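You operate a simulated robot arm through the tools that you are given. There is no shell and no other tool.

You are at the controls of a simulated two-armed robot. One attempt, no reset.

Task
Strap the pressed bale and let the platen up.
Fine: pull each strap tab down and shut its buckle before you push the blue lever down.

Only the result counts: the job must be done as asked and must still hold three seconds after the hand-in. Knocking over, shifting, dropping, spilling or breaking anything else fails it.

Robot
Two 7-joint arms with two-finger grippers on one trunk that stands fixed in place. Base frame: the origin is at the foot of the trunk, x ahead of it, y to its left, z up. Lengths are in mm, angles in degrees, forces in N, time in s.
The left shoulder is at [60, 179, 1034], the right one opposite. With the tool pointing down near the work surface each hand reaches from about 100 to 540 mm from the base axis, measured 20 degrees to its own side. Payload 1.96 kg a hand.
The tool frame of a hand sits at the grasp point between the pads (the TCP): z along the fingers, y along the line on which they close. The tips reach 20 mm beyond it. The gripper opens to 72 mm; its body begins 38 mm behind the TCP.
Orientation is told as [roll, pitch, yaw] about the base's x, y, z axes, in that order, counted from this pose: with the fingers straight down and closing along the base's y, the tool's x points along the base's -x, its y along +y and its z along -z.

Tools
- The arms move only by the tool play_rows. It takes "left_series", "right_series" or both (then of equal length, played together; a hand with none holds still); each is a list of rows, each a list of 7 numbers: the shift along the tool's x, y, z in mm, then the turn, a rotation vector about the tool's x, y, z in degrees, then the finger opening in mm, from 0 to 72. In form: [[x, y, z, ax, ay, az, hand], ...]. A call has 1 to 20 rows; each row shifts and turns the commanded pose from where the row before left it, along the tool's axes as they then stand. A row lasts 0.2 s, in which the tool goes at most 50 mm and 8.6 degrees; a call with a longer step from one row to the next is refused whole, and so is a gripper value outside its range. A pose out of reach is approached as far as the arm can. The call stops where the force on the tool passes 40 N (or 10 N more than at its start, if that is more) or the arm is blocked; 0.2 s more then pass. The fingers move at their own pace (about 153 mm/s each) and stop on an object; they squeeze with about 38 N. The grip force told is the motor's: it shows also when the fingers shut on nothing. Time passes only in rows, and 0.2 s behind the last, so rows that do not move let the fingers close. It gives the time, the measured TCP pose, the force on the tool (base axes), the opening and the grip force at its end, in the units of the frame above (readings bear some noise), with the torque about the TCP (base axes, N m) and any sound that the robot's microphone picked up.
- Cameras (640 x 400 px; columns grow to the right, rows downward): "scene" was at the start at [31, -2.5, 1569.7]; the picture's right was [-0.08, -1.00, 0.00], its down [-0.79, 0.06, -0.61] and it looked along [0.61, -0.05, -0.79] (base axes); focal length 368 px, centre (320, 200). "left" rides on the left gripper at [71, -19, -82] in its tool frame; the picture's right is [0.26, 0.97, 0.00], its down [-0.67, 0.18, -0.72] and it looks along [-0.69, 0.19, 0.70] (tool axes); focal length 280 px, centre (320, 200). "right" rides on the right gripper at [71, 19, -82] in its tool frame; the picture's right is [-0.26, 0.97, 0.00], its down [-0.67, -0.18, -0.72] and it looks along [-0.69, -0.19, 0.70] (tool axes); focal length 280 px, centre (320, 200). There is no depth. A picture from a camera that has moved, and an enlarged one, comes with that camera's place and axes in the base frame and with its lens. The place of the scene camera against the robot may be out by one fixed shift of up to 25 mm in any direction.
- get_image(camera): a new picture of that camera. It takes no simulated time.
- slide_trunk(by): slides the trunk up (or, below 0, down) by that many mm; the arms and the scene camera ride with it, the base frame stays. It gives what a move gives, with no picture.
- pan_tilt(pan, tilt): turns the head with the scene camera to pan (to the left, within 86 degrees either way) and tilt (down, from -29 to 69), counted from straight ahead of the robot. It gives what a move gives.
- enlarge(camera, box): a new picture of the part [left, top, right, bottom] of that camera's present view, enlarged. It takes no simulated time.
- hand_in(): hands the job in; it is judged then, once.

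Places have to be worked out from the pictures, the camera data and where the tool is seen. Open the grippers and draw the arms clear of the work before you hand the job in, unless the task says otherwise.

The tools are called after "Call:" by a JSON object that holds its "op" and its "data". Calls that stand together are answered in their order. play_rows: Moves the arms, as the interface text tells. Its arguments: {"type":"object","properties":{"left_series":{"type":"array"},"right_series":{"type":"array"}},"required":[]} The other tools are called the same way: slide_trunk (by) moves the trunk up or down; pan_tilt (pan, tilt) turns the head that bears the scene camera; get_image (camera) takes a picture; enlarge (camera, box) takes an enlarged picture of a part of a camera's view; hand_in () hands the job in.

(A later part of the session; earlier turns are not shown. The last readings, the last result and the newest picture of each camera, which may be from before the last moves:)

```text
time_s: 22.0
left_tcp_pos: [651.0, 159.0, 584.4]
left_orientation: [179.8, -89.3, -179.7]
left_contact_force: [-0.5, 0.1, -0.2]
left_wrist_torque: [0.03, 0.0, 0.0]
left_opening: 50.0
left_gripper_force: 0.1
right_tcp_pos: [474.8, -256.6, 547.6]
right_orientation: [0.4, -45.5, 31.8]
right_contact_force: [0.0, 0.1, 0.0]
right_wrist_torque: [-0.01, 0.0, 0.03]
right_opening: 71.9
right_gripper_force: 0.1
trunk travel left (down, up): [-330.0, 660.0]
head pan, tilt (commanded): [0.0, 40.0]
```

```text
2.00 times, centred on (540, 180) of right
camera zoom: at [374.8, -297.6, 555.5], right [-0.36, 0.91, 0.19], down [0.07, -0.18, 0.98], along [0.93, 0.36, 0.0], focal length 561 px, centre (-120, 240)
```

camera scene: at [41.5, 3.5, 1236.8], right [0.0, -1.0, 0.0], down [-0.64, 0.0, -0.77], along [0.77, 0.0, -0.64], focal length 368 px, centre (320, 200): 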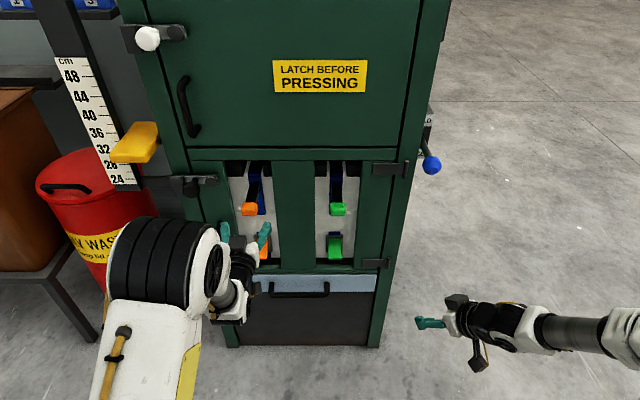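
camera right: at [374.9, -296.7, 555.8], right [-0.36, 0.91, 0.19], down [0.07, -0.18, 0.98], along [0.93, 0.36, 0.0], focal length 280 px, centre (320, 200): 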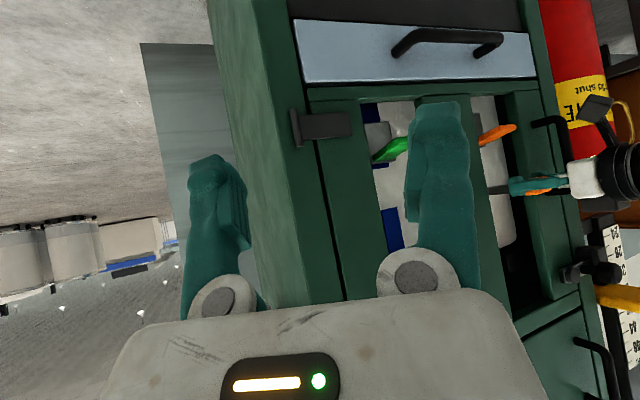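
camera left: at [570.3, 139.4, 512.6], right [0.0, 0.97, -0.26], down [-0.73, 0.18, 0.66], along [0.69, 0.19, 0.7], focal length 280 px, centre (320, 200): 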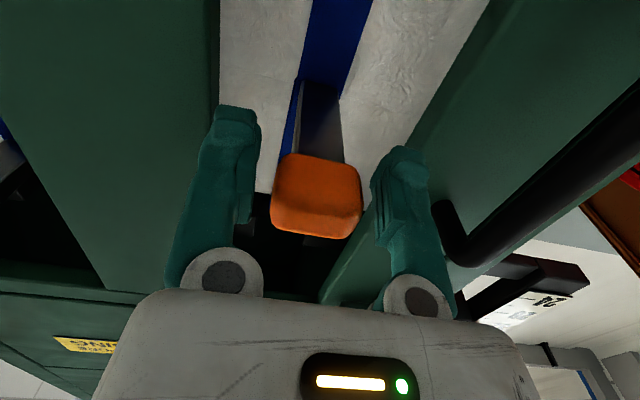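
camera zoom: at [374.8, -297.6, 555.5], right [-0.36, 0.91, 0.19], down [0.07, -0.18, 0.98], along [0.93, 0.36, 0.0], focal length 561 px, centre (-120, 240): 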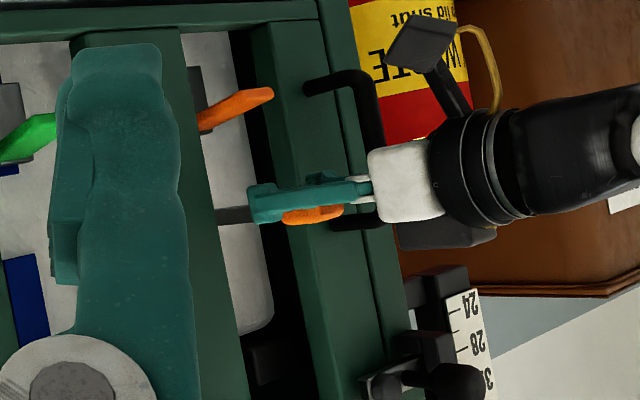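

The tab appears to hold. I'll wait a moment and check that it isn't creeping back up.

Call:
{"op": "play_rows", "data": {"left_series": [[0, 0, 0, 0, 0, 0, 50], [0, 0, 0, 0, 0, 0, 50], [0, 0, 0, 0, 0, 0, 50], [0, 0, 0, 0, 0, 0, 50], [0, 0, 0, 0, 0, 0, 50], [0, 0, 0, 0, 0, 0, 50], [0, 0, 0, 0, 0, 0, 50], [0, 0, 0, 0, 0, 0, 50]]}}

Call:
{"op": "get_image", "data": {"camera": "left"}}

Call:
{"op": "enlarge", "data": {"camera": "scene", "box": [210, 155, 370, 275]}}

```text
time_s: 23.8
left_tcp_pos: [650.3, 159.7, 584.1]
left_orientation: [179.3, -89.2, -179.2]
left_contact_force: [-0.3, 0.0, -0.3]
left_wrist_torque: [0.03, -0.01, -0.01]
left_opening: 49.7
left_gripper_force: 0.0
right_tcp_pos: [475.0, -256.7, 548.9]
right_orientation: [0.4, -45.5, 31.8]
right_contact_force: [0.1, -0.3, -0.5]
right_wrist_torque: [-0.02, -0.01, 0.0]
right_opening: 72.3
right_gripper_force: 0.2
trunk travel left (down, up): [-330.0, 660.0]
head pan, tilt (commanded): [0.0, 40.0]
```

```text
taken
camera left: at [570.2, 139.6, 512.6], right [0.0, 0.97, -0.26], down [-0.73, 0.18, 0.66], along [0.69, 0.19, 0.7], focal length 280 px, centre (320, 200)
```

left: 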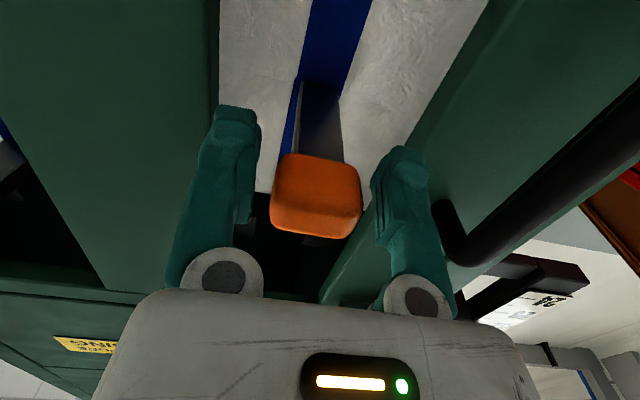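

```text
3.33 times, centred on (290, 215) of scene
camera zoom: at [41.2, 3.4, 1236.8], right [0.0, -1.0, 0.0], down [-0.64, 0.0, -0.77], along [0.77, 0.0, -0.64], focal length 1225 px, centre (420, 150)
```

zoom: 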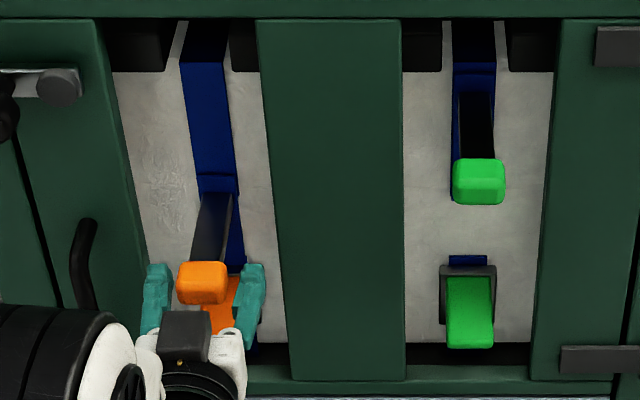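

The tab stays down on its own. Next I'll back the left hand off in -x, close its fingers, drop to z≈530, and approach above the outer end of the orange flap (tip ≈ (667,165,500)).

Call:
{"op": "play_rows", "data": {"left_series": [[0, 0, -20, 0, 0, 0, 50], [0, 0, -40, 0, 0, 0, 50], [0, 0, -20, 0, 0, 0, 30], [20, 2, 0, 0, 0, 0, 0], [34, 2, 0, 0, 0, 0, 0], [0, 0, 0, 0, 0, 0, 0]]}}

Call:
{"op": "get_image", "data": {"camera": "left"}}

Call:
{"op": "get_image", "data": {"camera": "right"}}

Call:
{"op": "get_image", "data": {"camera": "scene"}}

```text
time_s: 25.2
left_tcp_pos: [568.2, 162.8, 531.2]
left_orientation: [179.6, -89.2, -179.5]
left_contact_force: [-0.5, 0.6, -0.4]
left_wrist_torque: [-0.01, -0.01, 0.0]
left_opening: 0.0
left_gripper_force: 29.2
right_tcp_pos: [477.1, -256.5, 549.2]
right_orientation: [0.5, -45.4, 31.8]
right_contact_force: [0.3, 0.5, 0.0]
right_wrist_torque: [0.01, 0.02, -0.02]
right_opening: 71.9
right_gripper_force: 0.1
trunk travel left (down, up): [-330.0, 660.0]
head pan, tilt (commanded): [0.0, 40.0]
```

```text
taken
camera left: at [488.2, 142.1, 459.6], right [0.0, 0.97, -0.26], down [-0.73, 0.18, 0.66], along [0.69, 0.19, 0.7], focal length 280 px, centre (320, 200)
```

left: 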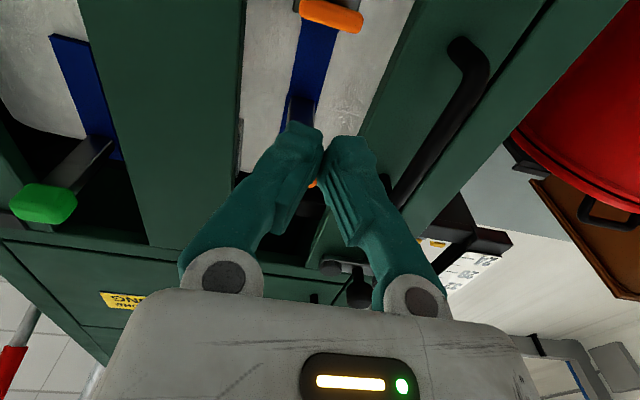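

```text
taken
camera right: at [374.8, -297.5, 555.5], right [-0.36, 0.91, 0.19], down [0.07, -0.18, 0.98], along [0.93, 0.36, 0.0], focal length 280 px, centre (320, 200)
```

right: 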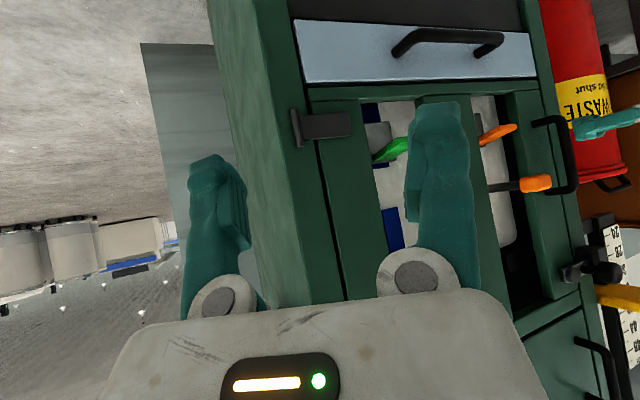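

```text
taken
camera scene: at [41.3, 3.5, 1236.8], right [0.0, -1.0, 0.0], down [-0.64, 0.0, -0.77], along [0.77, 0.0, -0.64], focal length 368 px, centre (320, 200)
```

scene: 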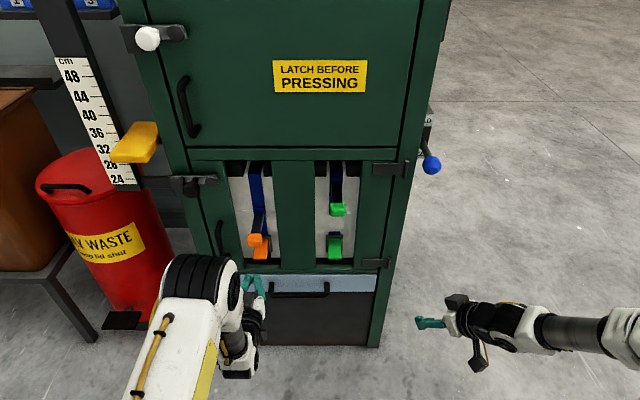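

Flap tip confirmed at about (667,158–162,499). I'll move forward to x≈650 above the flap tip and take a look before pressing.

Call:
{"op": "play_rows", "data": {"left_series": [[0, -1, 30, 0, 0, 0, 0], [0, -1, 30, 0, 0, 0, 0], [0, 0, 22, 0, 0, 0, 0]]}}

Call:
{"op": "get_image", "data": {"camera": "left"}}

Call:
{"op": "enlarge", "data": {"camera": "right", "box": [440, 80, 640, 280]}}

Call:
{"op": "enlarge", "data": {"camera": "scene", "box": [190, 155, 350, 275]}}

```text
time_s: 26.0
left_tcp_pos: [652.4, 163.0, 528.9]
left_orientation: [178.2, -89.2, -178.1]
left_contact_force: [1.5, 0.1, 0.0]
left_wrist_torque: [0.02, -0.03, 0.0]
left_opening: 0.0
left_gripper_force: 29.6
right_tcp_pos: [476.8, -256.3, 549.1]
right_orientation: [0.4, -45.4, 31.8]
right_contact_force: [-0.4, -0.7, -0.2]
right_wrist_torque: [-0.01, 0.02, -0.03]
right_opening: 72.0
right_gripper_force: 0.1
trunk travel left (down, up): [-330.0, 660.0]
head pan, tilt (commanded): [0.0, 40.0]
```

```text
taken
camera left: at [571.2, 142.9, 457.5], right [0.0, 0.97, -0.26], down [-0.73, 0.18, 0.66], along [0.69, 0.19, 0.7], focal length 280 px, centre (320, 200)
```

left: 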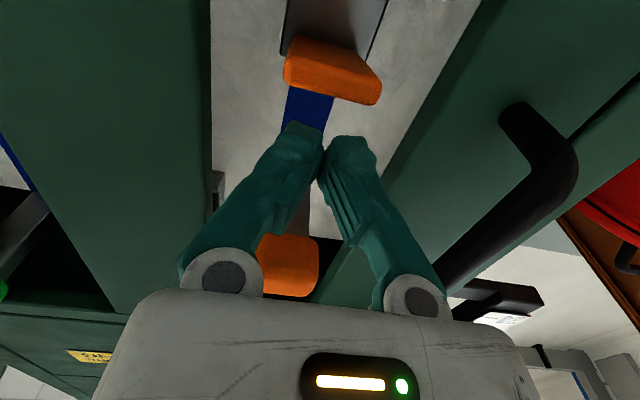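

```text
2.00 times, centred on (540, 180) of right
camera zoom: at [374.8, -297.5, 555.5], right [-0.36, 0.91, 0.19], down [0.07, -0.18, 0.98], along [0.93, 0.36, 0.0], focal length 561 px, centre (-120, 240)
```

zoom: 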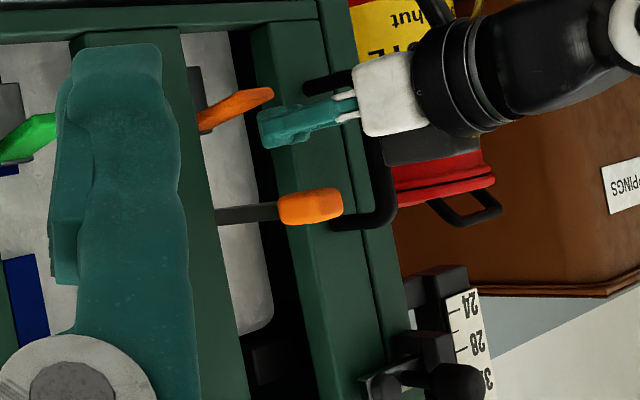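

```text
3.33 times, centred on (270, 215) of scene
camera zoom: at [41.3, 3.4, 1236.8], right [0.0, -1.0, 0.0], down [-0.64, 0.0, -0.77], along [0.77, 0.0, -0.64], focal length 1225 px, centre (487, 150)
```

zoom: 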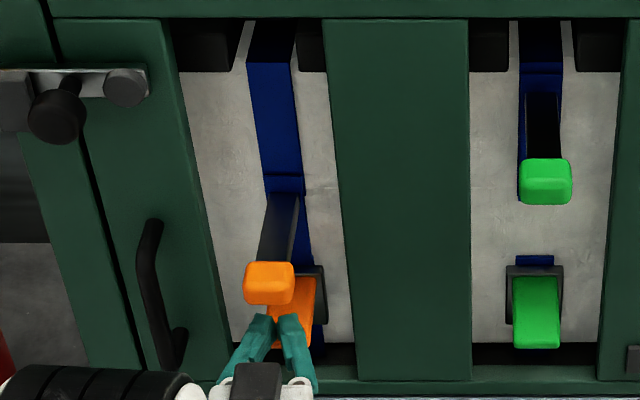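

Fingers are right above the orange flap's outer end. I'll press down along the expected arc in small steps, watching force and sound.

Call:
{"op": "play_rows", "data": {"left_series": [[7, -1.5, 0, 0, 0, 0, 0], [7, -1.5, 0, 0, 0, 0, 0], [7, 0, 2, 0, 0, 0, 0], [7, 0, 3, 0, 0, 0, 0]]}}

Call:
{"op": "get_image", "data": {"camera": "left"}}

Call:
{"op": "enlarge", "data": {"camera": "right", "box": [440, 80, 640, 280]}}

```text
time_s: 27.0
left_tcp_pos: [659.8, 157.6, 502.4]
left_orientation: [179.6, -89.1, -179.4]
left_contact_force: [0.0, -0.6, -1.0]
left_wrist_torque: [0.0, 0.03, -0.04]
left_opening: 0.0
left_gripper_force: 28.9
right_tcp_pos: [476.5, -256.4, 549.5]
right_orientation: [0.4, -45.4, 31.8]
right_contact_force: [0.5, -0.6, -0.4]
right_wrist_torque: [0.01, -0.02, 0.05]
right_opening: 71.8
right_gripper_force: 0.1
trunk travel left (down, up): [-330.0, 660.0]
head pan, tilt (commanded): [0.0, 40.0]
```

```text
taken
camera left: at [578.5, 137.9, 430.1], right [0.0, 0.97, -0.26], down [-0.73, 0.18, 0.66], along [0.69, 0.19, 0.7], focal length 280 px, centre (320, 200)
```

left: 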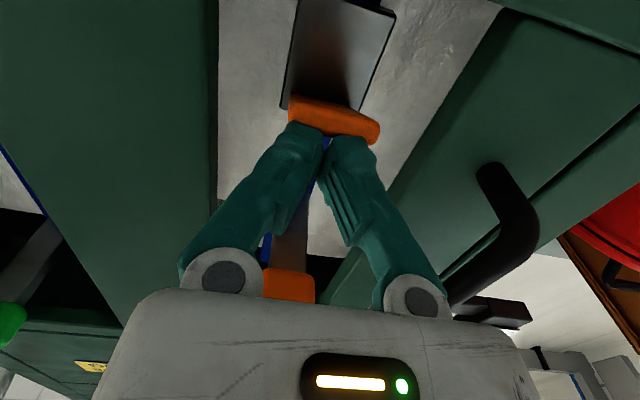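

```text
2.00 times, centred on (540, 180) of right
camera zoom: at [374.8, -297.5, 555.4], right [-0.36, 0.91, 0.19], down [0.07, -0.18, 0.98], along [0.93, 0.36, 0.0], focal length 561 px, centre (-120, 240)
```

zoom: 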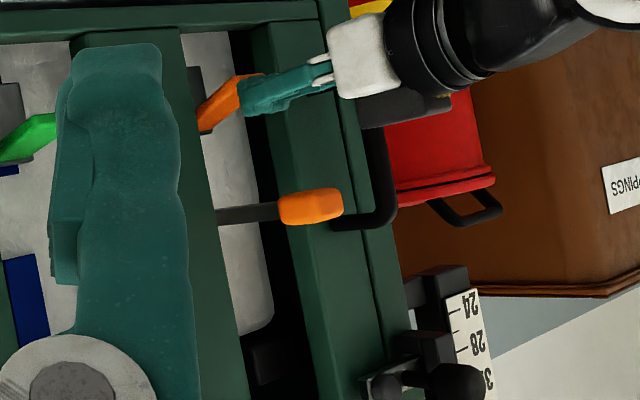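

The flap is turning down with very little resistance. Continue along the arc: down and gradually forward.

Call:
{"op": "play_rows", "data": {"left_series": [[7, 0, 5, 0, 0, 0, 0], [7, 0, 5, 0, 0, 0, 0], [6, 0, 6, 0, 0, 0, 0], [4, 0, 7, 0, 0, 0, 0]]}}

Call:
{"op": "get_image", "data": {"camera": "left"}}

Call:
{"op": "enlarge", "data": {"camera": "right", "box": [440, 80, 640, 280]}}

Call:
{"op": "enlarge", "data": {"camera": "scene", "box": [190, 165, 350, 285]}}

```text
time_s: 28.0
left_tcp_pos: [683.5, 157.7, 478.9]
left_orientation: [-180.0, -89.2, -179.9]
left_contact_force: [-0.5, 0.3, -0.1]
left_wrist_torque: [0.03, 0.03, 0.03]
left_opening: 0.0
left_gripper_force: 29.7
right_tcp_pos: [475.5, -256.1, 548.6]
right_orientation: [0.3, -45.4, 31.8]
right_contact_force: [0.2, 0.0, 0.5]
right_wrist_torque: [0.02, -0.03, -0.03]
right_opening: 71.8
right_gripper_force: 0.1
trunk travel left (down, up): [-330.0, 660.0]
head pan, tilt (commanded): [0.0, 40.0]
```

```text
taken
camera left: at [602.7, 138.5, 407.5], right [0.0, 0.97, -0.26], down [-0.73, 0.18, 0.66], along [0.69, 0.19, 0.7], focal length 280 px, centre (320, 200)
```

left: 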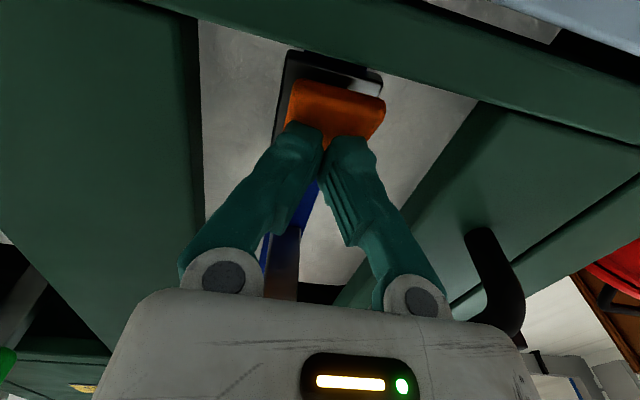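

```text
2.00 times, centred on (540, 180) of right
camera zoom: at [374.8, -297.5, 555.5], right [-0.36, 0.91, 0.19], down [0.07, -0.18, 0.98], along [0.93, 0.36, 0.0], focal length 561 px, centre (-120, 240)
```

zoom: 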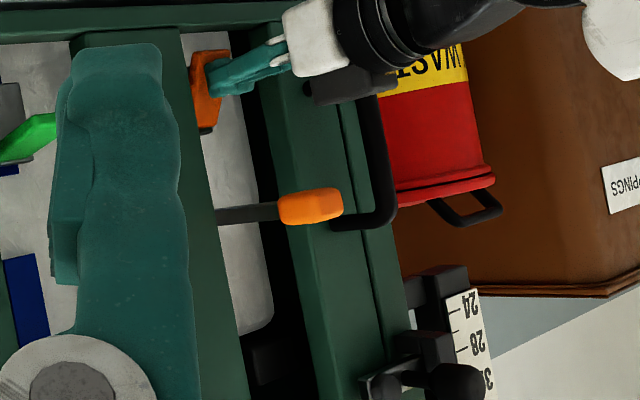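

```text
3.33 times, centred on (270, 225) of scene
camera zoom: at [41.3, 3.4, 1236.8], right [0.0, -1.0, 0.0], down [-0.64, 0.0, -0.77], along [0.77, 0.0, -0.64], focal length 1225 px, centre (487, 117)
```

zoom: 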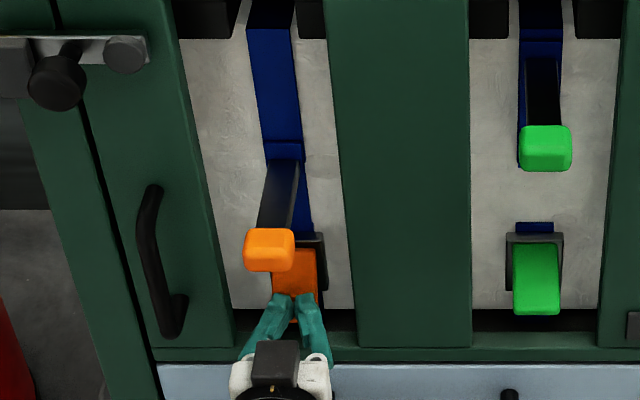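

The flap is more than halfway shut. Now push mainly forward until it seats.

Call:
{"op": "play_rows", "data": {"left_series": [[1, 0, 6, 0, 0, 0, 0], [1, 0, 6, 0, 0, 0, 0], [0, 0, 6, 0, 0, 0, 0], [0, 0, 5, 0, 0, 0, 0]]}}

Call:
{"op": "get_image", "data": {"camera": "left"}}

Call:
{"op": "enlarge", "data": {"camera": "right", "box": [440, 80, 640, 280]}}

```text
time_s: 29.0
left_tcp_pos: [705.6, 157.5, 476.5]
left_orientation: [179.8, -89.3, -179.8]
left_contact_force: [-9.4, -0.4, 0.1]
left_wrist_torque: [-0.05, 0.03, -0.02]
left_opening: 6.0
left_gripper_force: 29.3
right_tcp_pos: [475.1, -256.2, 549.3]
right_orientation: [0.4, -45.4, 31.8]
right_contact_force: [-0.2, -0.8, 0.6]
right_wrist_torque: [-0.04, 0.01, 0.03]
right_opening: 72.2
right_gripper_force: 0.1
trunk travel left (down, up): [-330.0, 660.0]
head pan, tilt (commanded): [0.0, 40.0]
```

```text
taken
camera left: at [623.9, 138.6, 405.4], right [0.0, 0.97, -0.26], down [-0.72, 0.18, 0.66], along [0.69, 0.19, 0.7], focal length 280 px, centre (320, 200)
```

left: 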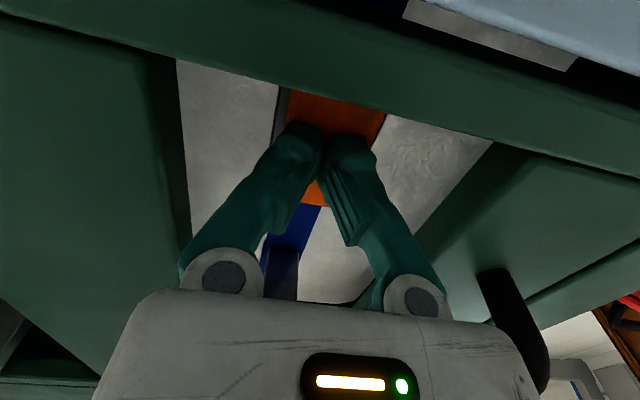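

```text
2.00 times, centred on (540, 180) of right
camera zoom: at [374.3, -297.5, 555.7], right [-0.36, 0.91, 0.19], down [0.07, -0.18, 0.98], along [0.93, 0.36, 0.0], focal length 561 px, centre (-120, 240)
```

zoom: 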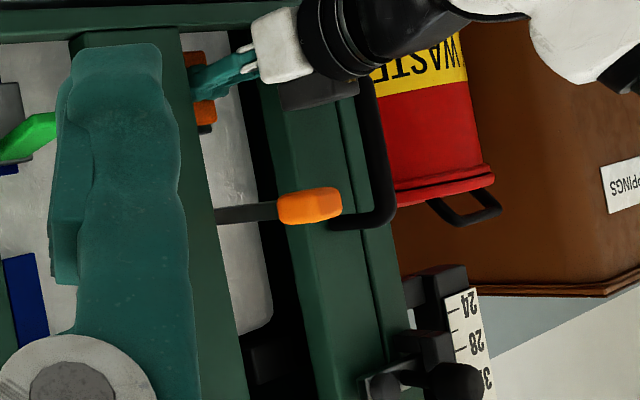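

The flap is nearly flat and I feel 9 N. Push a bit further to seat it.

Call:
{"op": "play_rows", "data": {"left_series": [[0, 0, 2, 0, 0, 0, 0], [0, 0, 2, 0, 0, 0, 0], [0, 0, 2, 0, 0, 0, 0]]}}

Call:
{"op": "get_image", "data": {"camera": "left"}}

```text
time_s: 29.5
left_tcp_pos: [704.5, 158.7, 476.3]
left_orientation: [-179.2, -89.4, 179.3]
left_contact_force: [-28.6, 0.6, 10.2]
left_wrist_torque: [-0.01, -0.13, 0.01]
left_opening: 5.9
left_gripper_force: 29.4
right_tcp_pos: [473.8, -256.0, 551.6]
right_orientation: [0.3, -45.5, 32.0]
right_contact_force: [-0.1, -0.3, -0.1]
right_wrist_torque: [-0.01, -0.01, 0.0]
right_opening: 71.8
right_gripper_force: 0.0
trunk travel left (down, up): [-330.0, 660.0]
head pan, tilt (commanded): [0.0, 40.0]
stopped in row 2 (left hand): the force on the tool passed its limit at 44 N (the readings are from after the stop); the commanded pose is now the measured one
```

```text
taken
camera left: at [623.9, 138.5, 405.5], right [0.0, 0.96, -0.26], down [-0.72, 0.18, 0.67], along [0.69, 0.19, 0.7], focal length 280 px, centre (320, 200)
```

left: 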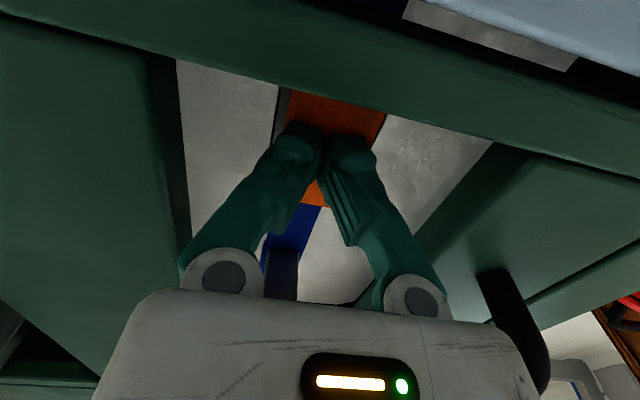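

It hits a firm stop (44 N). I'll back off and check that the flap stays shut.

Call:
{"op": "play_rows", "data": {"left_series": [[0, 0, -10, 0, 0, 0, 0], [0, 0, -25, 0, 0, 0, 0], [0, 0, -40, 0, 0, 0, 0], [0, 0, -40, 0, 0, 0, 0]]}}

Call:
{"op": "get_image", "data": {"camera": "left"}}

Call:
{"op": "enlarge", "data": {"camera": "right", "box": [340, 80, 600, 280]}}

Call:
{"op": "enlarge", "data": {"camera": "scene", "box": [190, 165, 350, 285]}}

```text
time_s: 30.5
left_tcp_pos: [590.1, 155.1, 474.7]
left_orientation: [178.7, -89.5, -178.5]
left_contact_force: [-0.2, 0.0, -1.1]
left_wrist_torque: [-0.01, 0.0, 0.03]
left_opening: 0.0
left_gripper_force: 30.0
right_tcp_pos: [475.1, -256.3, 549.5]
right_orientation: [0.4, -45.4, 31.7]
right_contact_force: [0.2, -0.6, 0.1]
right_wrist_torque: [0.0, -0.03, 0.02]
right_opening: 72.2
right_gripper_force: 0.1
trunk travel left (down, up): [-330.0, 660.0]
head pan, tilt (commanded): [0.0, 40.0]
```

```text
taken
camera left: at [508.8, 136.8, 403.5], right [0.0, 0.97, -0.26], down [-0.72, 0.18, 0.67], along [0.69, 0.19, 0.7], focal length 280 px, centre (320, 200)
```

left: 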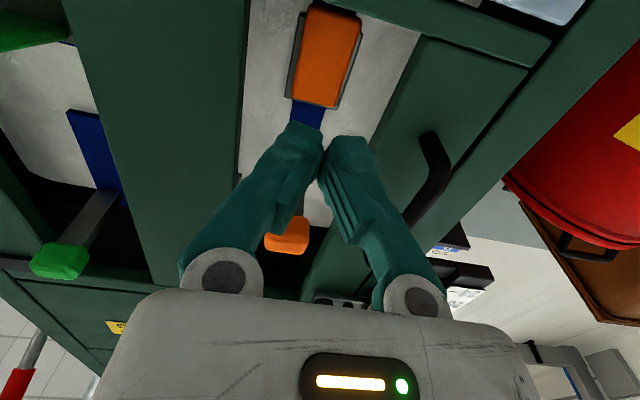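

```text
2.00 times, centred on (470, 180) of right
camera zoom: at [374.7, -297.5, 555.5], right [-0.36, 0.91, 0.19], down [0.07, -0.18, 0.98], along [0.93, 0.36, 0.0], focal length 561 px, centre (20, 240)
```

zoom: 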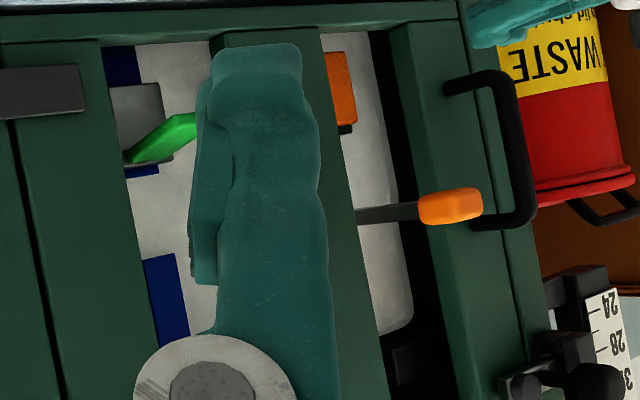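

```text
3.33 times, centred on (270, 225) of scene
camera zoom: at [41.1, 3.4, 1236.8], right [0.0, -1.0, 0.0], down [-0.64, 0.0, -0.77], along [0.77, 0.0, -0.64], focal length 1225 px, centre (487, 117)
```

zoom: 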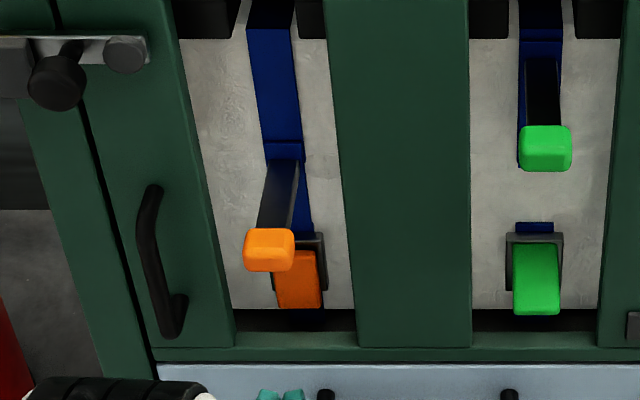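

The orange buckle is shut flat and the tab is down. Now I'll retract the left hand a bit and straighten the right hand (undo yaw, pitch fingers forward) for the green strap.

Call:
{"op": "play_rows", "data": {"left_series": [[0, 0, -30, 0, 0, 0, 0], [0, 0, -30, 0, 0, 0, 0], [0, 0, -30, 0, 0, 0, 0], [0, 0, 0, 0, 0, 0, 0], [0, 0, 0, 0, 0, 0, 0], [0, 0, 0, 0, 0, 0, 0], [0, 0, 0, 0, 0, 0, 0], [0, 0, 0, 0, 0, 0, 0], [0, 0, 0, 0, 0, 0, 0], [0, 0, 0, 0, 0, 0, 0]], "right_series": [[0, 0, 0, 5.66, 0, 5.58, 72], [0, 0, 0, 5.66, 0, 5.58, 72], [0, 0, 0, 5.66, 0, 5.58, 72], [0, 0, 0, 5.66, 0, 5.58, 72], [0, 0, 0, 0, -7.43, 0, 72], [0, 0, 0, 0, -7.43, 0, 72], [0, 0, 0, 0, -7.43, 0, 72], [0, 0, 0, 0, -7.43, 0, 72], [0, 0, 0, 0, -7.43, 0, 72], [0, 0, 0, 0, -7.43, 0, 72]]}}

Call:
{"op": "get_image", "data": {"camera": "right"}}

Call:
{"op": "get_image", "data": {"camera": "left"}}

```text
time_s: 32.7
left_tcp_pos: [501.1, 157.9, 476.6]
left_orientation: [177.5, -89.5, -177.4]
left_contact_force: [-0.6, 0.2, 0.9]
left_wrist_torque: [0.02, 0.01, -0.01]
left_opening: 0.0
left_gripper_force: 29.6
right_tcp_pos: [471.1, -305.4, 517.6]
right_orientation: [-23.4, -73.0, 26.2]
right_contact_force: [-0.3, 0.4, 0.0]
right_wrist_torque: [-0.01, -0.03, 0.01]
right_opening: 72.2
right_gripper_force: 0.0
right hand out of reach, approached as far as the arm can: row 6, 7, 8, 9, 10
trunk travel left (down, up): [-330.0, 660.0]
head pan, tilt (commanded): [0.0, 40.0]
stopped in row 10 (right hand): the arm was blocked; the commanded pose is now the measured one
```

```text
taken
camera right: at [373.6, -299.2, 469.2], right [0.01, 0.99, 0.14], down [-0.5, -0.12, 0.86], along [0.87, -0.08, 0.49], focal length 280 px, centre (320, 200)
```

right: 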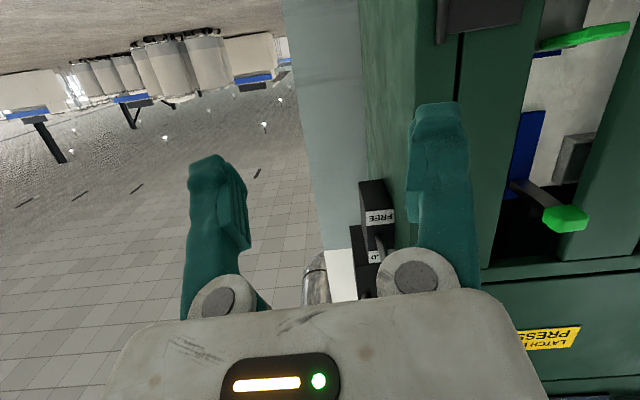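

```text
taken
camera left: at [420.1, 137.8, 405.2], right [0.0, 0.97, -0.26], down [-0.72, 0.18, 0.67], along [0.69, 0.19, 0.7], focal length 280 px, centre (320, 200)
```

left: 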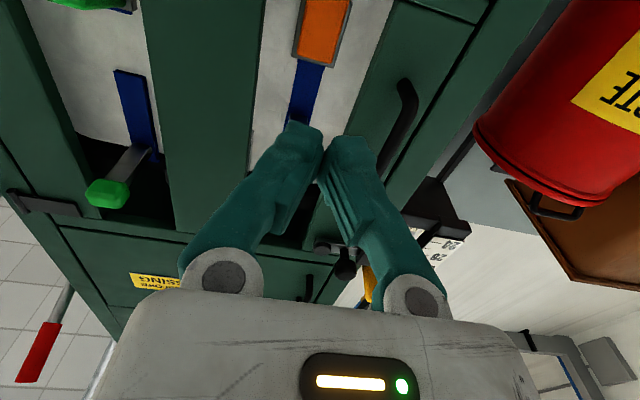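

The right arm ran into a joint limit in this configuration. I'll look at the scene to see its posture before unwinding.

Call:
{"op": "pan_tilt", "data": {"pan": -25, "tilt": 50}}

Call:
{"op": "get_image", "data": {"camera": "scene"}}

```text
time_s: 33.6
left_tcp_pos: [501.8, 156.8, 475.7]
left_orientation: [179.3, -89.5, -179.4]
left_contact_force: [-0.6, 0.2, -0.3]
left_wrist_torque: [0.0, -0.01, 0.01]
left_opening: 0.0
left_gripper_force: 29.4
right_tcp_pos: [471.8, -306.5, 516.7]
right_orientation: [-22.9, -72.8, 25.6]
right_contact_force: [0.6, -0.5, -1.0]
right_wrist_torque: [-0.01, -0.01, 0.03]
right_opening: 71.7
right_gripper_force: 0.0
trunk travel left (down, up): [-330.0, 660.0]
head pan, tilt (commanded): [-25.0, 50.0]
```

```text
taken
camera scene: at [25.9, -29.0, 1222.6], right [-0.42, -0.91, 0.0], down [-0.69, 0.32, -0.64], along [0.58, -0.27, -0.77], focal length 368 px, centre (320, 200)
```

scene: 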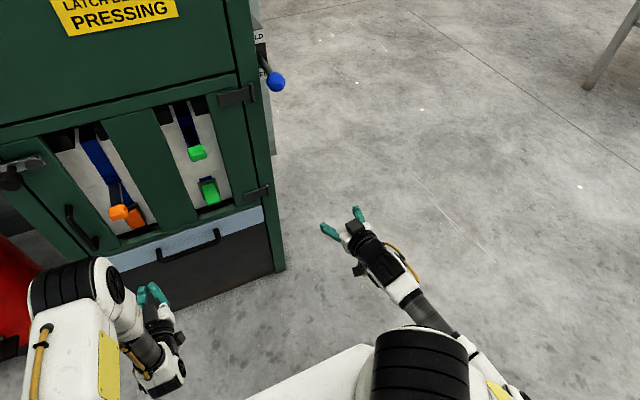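

The right hand's orientation is close to fingers-forward but its elbow has swung into a bad posture. I'll unwind it back to tool-down and lift it to its starting place, then redo the pitch cleanly as with the left arm.

Call:
{"op": "play_rows", "data": {"right_series": [[0, 0, 0, -0.34, 8.26, 0.83, 72], [0, 0, 0, -0.34, 8.26, 0.83, 72], [0, 0, 0, -0.34, 8.26, 0.83, 72], [0, 0, 0, -0.34, 8.26, 0.83, 72], [0, 0, 0, -0.34, 8.26, 0.83, 72], [0, 0, 0, -0.34, 8.26, 0.83, 72], [0, 0, 0, -0.34, 8.26, 0.83, 72], [0, 0, 0, -0.34, 8.26, 0.83, 72], [0, 0, 0, -0.34, 8.26, 0.83, 72]]}}

Call:
{"op": "get_image", "data": {"camera": "scene"}}

```text
time_s: 35.6
left_tcp_pos: [501.4, 157.7, 476.0]
left_orientation: [-179.4, -89.4, 179.4]
left_contact_force: [-0.2, 0.3, -0.5]
left_wrist_torque: [-0.03, 0.0, 0.02]
left_opening: 0.0
left_gripper_force: 29.7
right_tcp_pos: [473.5, -306.1, 519.0]
right_orientation: [0.3, -0.3, -0.6]
right_contact_force: [-0.1, 0.1, -1.0]
right_wrist_torque: [-0.04, 0.02, 0.0]
right_opening: 72.1
right_gripper_force: 0.0
trunk travel left (down, up): [-330.0, 660.0]
head pan, tilt (commanded): [-25.0, 50.0]
```

```text
taken
camera scene: at [26.1, -28.8, 1222.6], right [-0.42, -0.91, 0.0], down [-0.69, 0.32, -0.64], along [0.58, -0.27, -0.77], focal length 368 px, centre (320, 200)
```

scene: 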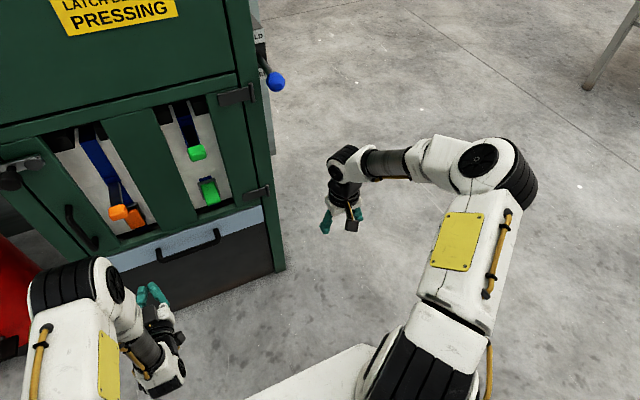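

Tool-down again, elbow out to the right. I'll lift the hand to z≈680 and bring it toward y≈-200 to let the elbow come back in.

Call:
{"op": "play_rows", "data": {"right_series": [[0, 15, -40, 0, 0, 0, 72], [0, 15, -40, 0, 0, 0, 72], [0, 15, -40, 0, 0, 0, 72], [0, 20, -40, 0, 0, 0, 72], [0, 20, 0, 0, 0, 0, 72], [0, 20, 0, 0, 0, 0, 72]]}}

Call:
{"op": "get_image", "data": {"camera": "scene"}}

```text
time_s: 37.0
left_tcp_pos: [501.1, 156.5, 475.2]
left_orientation: [-179.6, -89.5, 179.7]
left_contact_force: [-0.4, 0.0, 0.1]
left_wrist_torque: [-0.02, -0.03, -0.03]
left_opening: 0.2
left_gripper_force: 29.4
right_tcp_pos: [475.0, -202.8, 680.5]
right_orientation: [0.3, -0.3, -0.5]
right_contact_force: [1.2, 0.2, 0.6]
right_wrist_torque: [0.01, -0.01, 0.01]
right_opening: 72.0
right_gripper_force: 0.0
right hand out of reach, approached as far as the arm can: row 4
trunk travel left (down, up): [-330.0, 660.0]
head pan, tilt (commanded): [-25.0, 50.0]
```

```text
taken
camera scene: at [25.9, -28.9, 1222.6], right [-0.42, -0.91, 0.0], down [-0.69, 0.32, -0.64], along [0.58, -0.27, -0.77], focal length 368 px, centre (320, 200)
```

scene: 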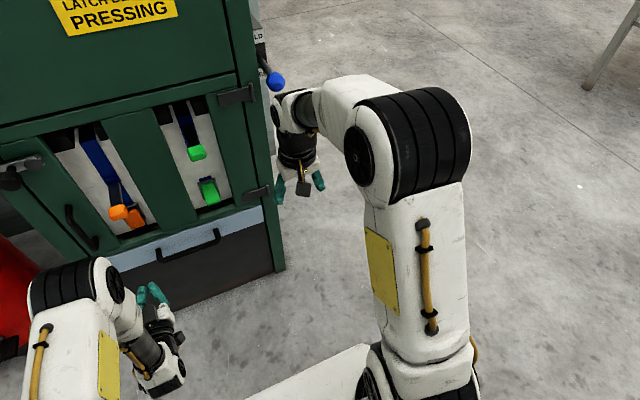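

The elbow is back up. Now pitch the right hand to fingers-forward as the left did.

Call:
{"op": "play_rows", "data": {"right_series": [[0, 0, 0, 0, -7.5, 0, 72], [0, 0, 0, 0, -7.5, 0, 72], [0, 0, 0, 0, -7.5, 0, 72], [0, 0, 0, 0, -7.5, 0, 72], [0, 0, 0, 0, -7.5, 0, 72], [0, 0, 0, 0, -7.5, 0, 72], [0, 0, 0, 0, -7.5, 0, 72], [0, 0, 0, 0, -7.5, 0, 72], [0, 0, 0, 0, -7.5, 0, 72], [0, 0, 0, 0, -7.5, 0, 72], [0, 0, 0, 0, -7.5, 0, 72], [0, 0, 0, 0, -7.5, 0, 72]]}}

Call:
{"op": "get_image", "data": {"camera": "scene"}}

Call:
{"op": "get_image", "data": {"camera": "right"}}

```text
time_s: 39.6
left_tcp_pos: [501.4, 156.4, 476.2]
left_orientation: [179.2, -89.5, -179.2]
left_contact_force: [0.5, 0.5, -0.4]
left_wrist_torque: [0.01, -0.02, -0.01]
left_opening: 0.0
left_gripper_force: 29.8
right_tcp_pos: [471.7, -201.2, 677.8]
right_orientation: [136.7, -89.5, -137.0]
right_contact_force: [0.6, 0.3, -0.5]
right_wrist_torque: [0.0, 0.01, 0.01]
right_opening: 72.0
right_gripper_force: 0.1
trunk travel left (down, up): [-330.0, 660.0]
head pan, tilt (commanded): [-25.0, 50.0]
```

```text
taken
camera scene: at [26.1, -29.1, 1222.6], right [-0.42, -0.91, 0.0], down [-0.69, 0.32, -0.64], along [0.58, -0.27, -0.77], focal length 368 px, centre (320, 200)
```

scene: 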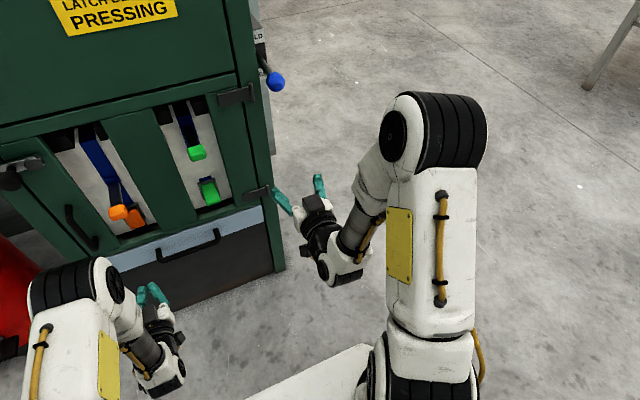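

```text
taken
camera right: at [392.2, -181.0, 607.2], right [0.01, 0.96, 0.27], down [-0.72, -0.18, 0.67], along [0.69, -0.2, 0.69], focal length 280 px, centre (320, 200)
```

right: 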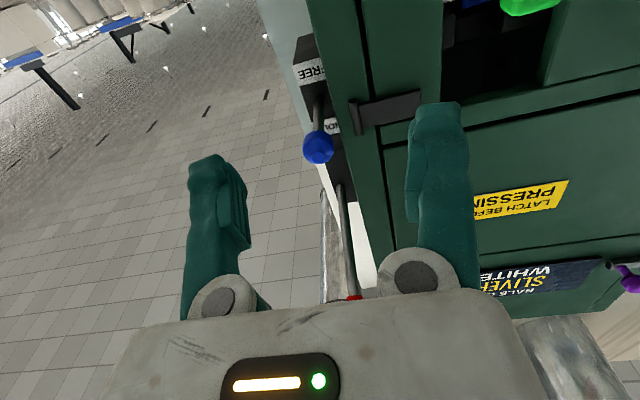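

Fingers point forward cleanly now, and two right-camera rays put the blue knob near (673,-241,799). Next, move the right hand over to face the green tab (y≈-42, z≈688) and forward to x≈590.

Call:
{"op": "play_rows", "data": {"right_series": [[-3, 40, 0, 0, 0, 0, 72], [-3, 40, 0, 0, 0, 0, 72], [-3, 40, 0, 0, 0, 0, 72], [-2, 39, 0, 0, 0, 0, 72], [0, 0, 40, 0, 0, 0, 72], [0, 0, 40, 0, 0, 0, 72], [0, 0, 37, 0, 0, 0, 72]]}}

Call:
{"op": "get_image", "data": {"camera": "right"}}

Call:
{"op": "get_image", "data": {"camera": "left"}}

```text
time_s: 41.2
left_tcp_pos: [502.3, 157.8, 475.1]
left_orientation: [-179.9, -89.5, 180.1]
left_contact_force: [-0.5, -0.7, -0.1]
left_wrist_torque: [-0.01, 0.01, 0.01]
left_opening: 0.3
left_gripper_force: 30.3
right_tcp_pos: [592.7, -43.1, 692.0]
right_orientation: [129.1, -89.6, -129.6]
right_contact_force: [0.3, 0.0, -0.4]
right_wrist_torque: [-0.02, 0.02, -0.06]
right_opening: 72.1
right_gripper_force: 0.0
trunk travel left (down, up): [-330.0, 660.0]
head pan, tilt (commanded): [-25.0, 50.0]
```

```text
taken
camera right: at [511.5, -22.8, 621.6], right [0.01, 0.96, 0.27], down [-0.72, -0.18, 0.67], along [0.69, -0.2, 0.69], focal length 280 px, centre (320, 200)
```

right: 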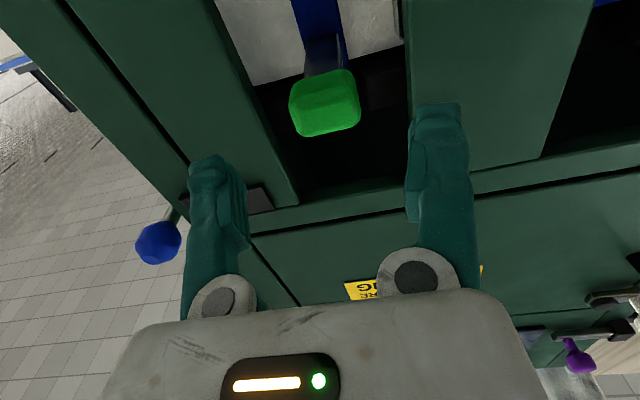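

```text
taken
camera left: at [420.1, 137.8, 405.0], right [0.0, 0.97, -0.26], down [-0.72, 0.18, 0.67], along [0.69, 0.19, 0.7], focal length 280 px, centre (320, 200)
```

left: 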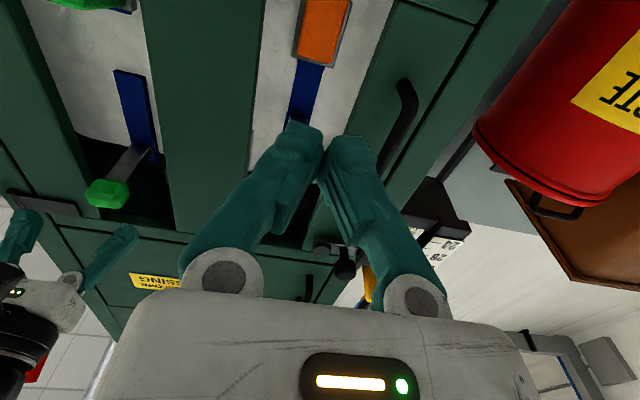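

Green tab is at about (645–655,-40,687); the knob again computes to (672,-241,798). I'll centre slightly and advance onto the tab.

Call:
{"op": "play_rows", "data": {"right_series": [[2, 2, 20, 0, 0, 0, 72], [1, 1, 20, 0, 0, 0, 72], [0, 0, 18, 0, 0, 0, 72]]}}

Call:
{"op": "get_image", "data": {"camera": "right"}}

```text
time_s: 42.0
left_tcp_pos: [501.6, 157.5, 475.7]
left_orientation: [179.6, -89.5, -179.5]
left_contact_force: [0.1, -1.2, -0.2]
left_wrist_torque: [-0.05, 0.0, 0.0]
left_opening: 0.1
left_gripper_force: 29.3
right_tcp_pos: [648.5, -41.9, 687.3]
right_orientation: [126.1, -89.5, -126.5]
right_contact_force: [-0.4, 0.3, -0.1]
right_wrist_torque: [0.02, 0.03, 0.02]
right_opening: 71.9
right_gripper_force: 0.2
trunk travel left (down, up): [-330.0, 660.0]
head pan, tilt (commanded): [-25.0, 50.0]
```

```text
taken
camera right: at [568.4, -21.7, 616.4], right [0.01, 0.96, 0.27], down [-0.72, -0.18, 0.67], along [0.69, -0.2, 0.69], focal length 280 px, centre (320, 200)
```

right: 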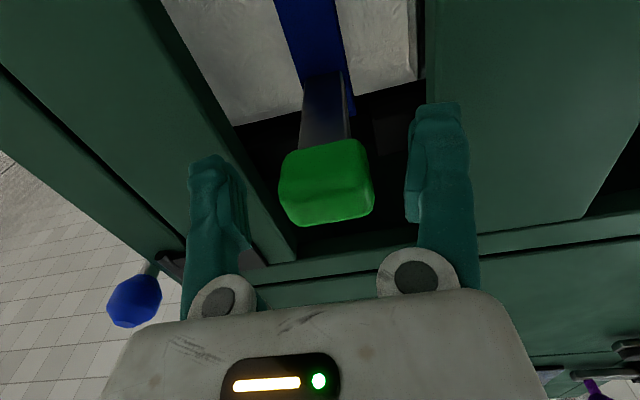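

The tab sits at the TCP with about 2 mm y offset. Correct that and close the right gripper.

Call:
{"op": "play_rows", "data": {"right_series": [[0, 2, 1, 0, 0, 0, 60], [0, 0, 0, 0, 0, 0, 30], [0, 0, 0, 0, 0, 0, 15], [0, 0, 0, 0, 0, 0, 10]]}}

Call:
{"op": "get_image", "data": {"camera": "right"}}

```text
time_s: 43.0
left_tcp_pos: [500.9, 157.1, 475.3]
left_orientation: [177.6, -89.6, -177.6]
left_contact_force: [-0.9, 0.2, 1.1]
left_wrist_torque: [-0.01, 0.01, 0.01]
left_opening: 0.0
left_gripper_force: 29.6
right_tcp_pos: [649.0, -40.8, 689.2]
right_orientation: [128.8, -89.3, -129.2]
right_contact_force: [3.2, -2.2, 0.2]
right_wrist_torque: [-0.11, -0.08, -0.04]
right_opening: 35.2
right_gripper_force: 40.1
trunk travel left (down, up): [-330.0, 660.0]
head pan, tilt (commanded): [-25.0, 50.0]
```

```text
taken
camera right: at [569.9, -19.9, 617.0], right [0.01, 0.96, 0.27], down [-0.72, -0.18, 0.67], along [0.69, -0.2, 0.69], focal length 280 px, centre (320, 200)
```

right: 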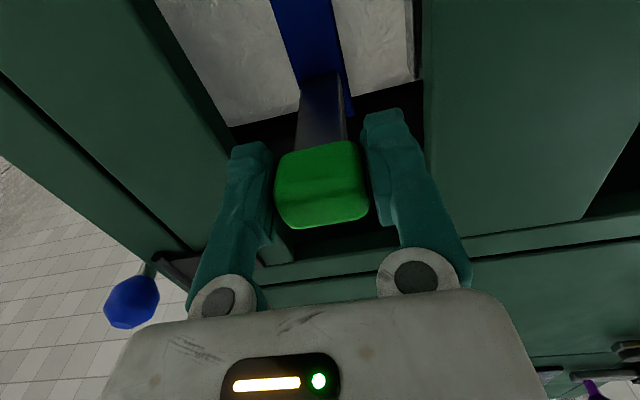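

Gripped. Now pull the green tab down in small steps, checking forces.

Call:
{"op": "play_rows", "data": {"right_series": [[6, 0, 0, 0, 0, 0, 10], [6, 0, 0, 0, 0, 0, 10], [6, 0, 0, 0, 0, 0, 10], [6, 0, 0, 0, 0, 0, 10]]}}

```text
time_s: 44.0
left_tcp_pos: [501.4, 157.7, 476.3]
left_orientation: [178.6, -89.6, -178.4]
left_contact_force: [0.0, 0.7, 0.1]
left_wrist_torque: [-0.01, 0.01, -0.03]
left_opening: 0.0
left_gripper_force: 30.1
right_tcp_pos: [649.7, -40.9, 665.4]
right_orientation: [127.4, -89.5, -127.8]
right_contact_force: [4.9, -2.6, 1.6]
right_wrist_torque: [-0.13, -0.25, 0.0]
right_opening: 35.4
right_gripper_force: 39.7
trunk travel left (down, up): [-330.0, 660.0]
head pan, tilt (commanded): [-25.0, 50.0]
```

Moving freely (forces < 6 N). Continue down.

Call:
{"op": "play_rows", "data": {"right_series": [[6, -0.2, 0, 0, 0, 0, 10], [6, -0.2, 0, 0, 0, 0, 10], [6, 0, 0, 0, 0, 0, 10], [6, 0, 0, 0, 0, 0, 10], [6, 0, 0, 0, 0, 0, 10]]}}

Call:
{"op": "get_image", "data": {"camera": "right"}}

```text
time_s: 45.2
left_tcp_pos: [501.3, 156.9, 476.4]
left_orientation: [178.1, -89.5, -178.1]
left_contact_force: [0.2, 0.3, 0.4]
left_wrist_torque: [-0.03, 0.01, 0.04]
left_opening: 0.0
left_gripper_force: 29.7
right_tcp_pos: [649.9, -40.1, 636.2]
right_orientation: [125.7, -89.6, -126.4]
right_contact_force: [8.5, -3.6, 0.1]
right_wrist_torque: [-0.03, -0.4, -0.05]
right_opening: 35.2
right_gripper_force: 39.9
trunk travel left (down, up): [-330.0, 660.0]
head pan, tilt (commanded): [-25.0, 50.0]
```

```text
taken
camera right: at [569.8, -19.9, 563.9], right [0.01, 0.96, 0.27], down [-0.72, -0.18, 0.67], along [0.69, -0.2, 0.69], focal length 280 px, centre (320, 200)
```

right: 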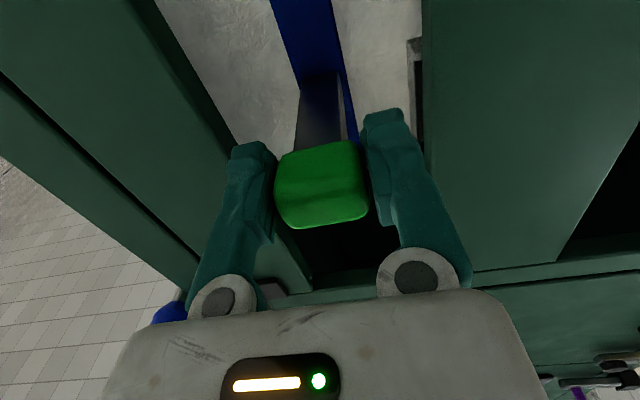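

Still smooth at z≈636. I'll continue down with a small forward correction for the 8 N x-pull.

Call:
{"op": "play_rows", "data": {"right_series": [[6, 0, 0.5, 0, 0, 0, 10], [6, 0, 0, 0, 0, 0, 10], [6, 0, 0, 0, 0, 0, 10], [6, 0, 0, 0, 0, 0, 10], [6, 0, 0, 0, 0, 0, 10]]}}

Call:
{"op": "get_image", "data": {"camera": "right"}}

```text
time_s: 46.4
left_tcp_pos: [501.1, 156.2, 475.6]
left_orientation: [175.7, -89.5, -175.6]
left_contact_force: [0.2, -0.2, -0.2]
left_wrist_torque: [-0.01, -0.04, 0.01]
left_opening: 0.0
left_gripper_force: 29.9
right_tcp_pos: [650.4, -40.2, 606.4]
right_orientation: [124.2, -89.6, -124.5]
right_contact_force: [2.8, -6.3, 1.2]
right_wrist_torque: [-0.09, -0.13, -0.26]
right_opening: 35.6
right_gripper_force: 39.8
trunk travel left (down, up): [-330.0, 660.0]
head pan, tilt (commanded): [-25.0, 50.0]
```

```text
taken
camera right: at [569.7, -19.8, 534.3], right [0.01, 0.96, 0.27], down [-0.72, -0.18, 0.67], along [0.69, -0.2, 0.69], focal length 280 px, centre (320, 200)
```

right: 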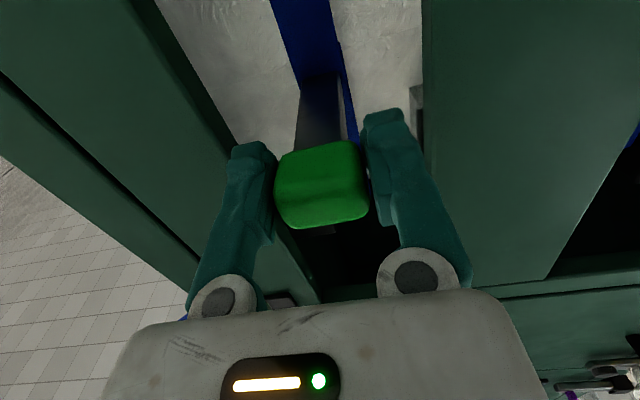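

At z≈606; about 20 mm remain to the stop. Continue in smaller steps until the stop.

Call:
{"op": "play_rows", "data": {"right_series": [[5, -0.3, 0, 0, 0, 0, 10], [5, 0, 0, 0, 0, 0, 10], [4, 0, 0, 0, 0, 0, 10], [4, 0, 0, 0, 0, 0, 10], [4, 0, 0, 0, 0, 0, 10], [4, 0, 0, 0, 0, 0, 10]]}}

Call:
{"op": "get_image", "data": {"camera": "right"}}

Call:
{"op": "get_image", "data": {"camera": "scene"}}

```text
time_s: 47.8
left_tcp_pos: [500.4, 157.4, 478.2]
left_orientation: [178.4, -89.3, -178.3]
left_contact_force: [0.1, 0.4, 0.4]
left_wrist_torque: [0.03, 0.0, -0.02]
left_opening: 0.0
left_gripper_force: 29.9
right_tcp_pos: [650.3, -40.1, 587.3]
right_orientation: [158.5, -88.8, -158.9]
right_contact_force: [4.0, -6.4, 36.3]
right_wrist_torque: [-0.46, -0.55, -0.05]
right_opening: 35.8
right_gripper_force: 40.1
trunk travel left (down, up): [-330.0, 660.0]
head pan, tilt (commanded): [-25.0, 50.0]
```

```text
taken
camera right: at [570.9, -19.7, 514.6], right [0.0, 0.96, 0.27], down [-0.73, -0.18, 0.66], along [0.68, -0.2, 0.7], focal length 280 px, centre (320, 200)
```

right: 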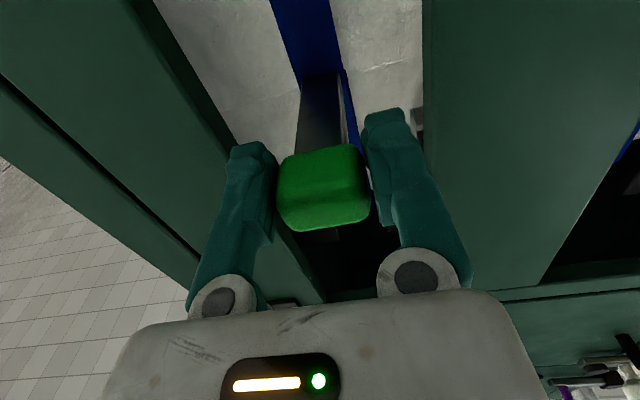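

```text
taken
camera scene: at [21.3, -29.4, 1223.2], right [-0.42, -0.91, 0.0], down [-0.69, 0.32, -0.65], along [0.59, -0.27, -0.76], focal length 368 px, centre (320, 200)
```

scene: 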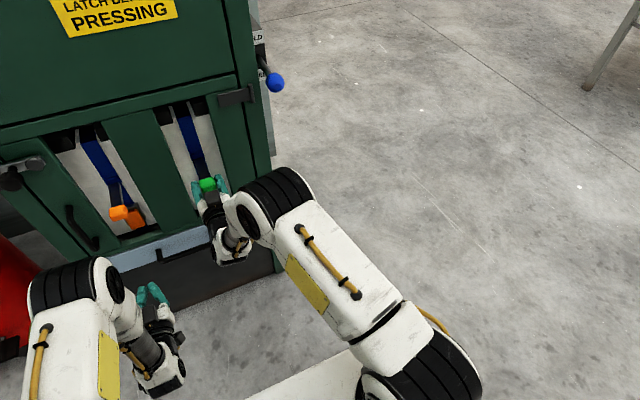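

The green tab hit its stop at z≈587 (36 N up). Open the fingers to release it and check it stays.

Call:
{"op": "play_rows", "data": {"right_series": [[0, 0, 0, 0, 0, 0, 42], [0, 0, 0, 0, 0, 0, 52], [0, 0, 0, 0, 0, 0, 52]]}}

Call:
{"op": "get_image", "data": {"camera": "right"}}

```text
time_s: 48.6
left_tcp_pos: [501.5, 157.3, 474.8]
left_orientation: [180.0, -89.5, -179.9]
left_contact_force: [-0.3, 0.0, -0.4]
left_wrist_torque: [-0.02, -0.01, -0.01]
left_opening: 0.0
left_gripper_force: 29.4
right_tcp_pos: [650.2, -38.9, 579.4]
right_orientation: [125.3, -89.5, -125.8]
right_contact_force: [0.4, -0.7, -0.1]
right_wrist_torque: [-0.02, -0.04, -0.01]
right_opening: 52.0
right_gripper_force: 0.2
trunk travel left (down, up): [-330.0, 660.0]
head pan, tilt (commanded): [-25.0, 50.0]
```

```text
taken
camera right: at [569.8, -19.3, 508.2], right [0.01, 0.96, 0.27], down [-0.72, -0.18, 0.67], along [0.69, -0.2, 0.69], focal length 280 px, centre (320, 200)
```

right: 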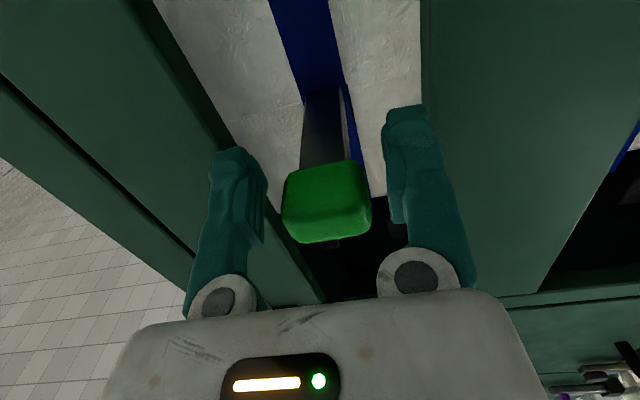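

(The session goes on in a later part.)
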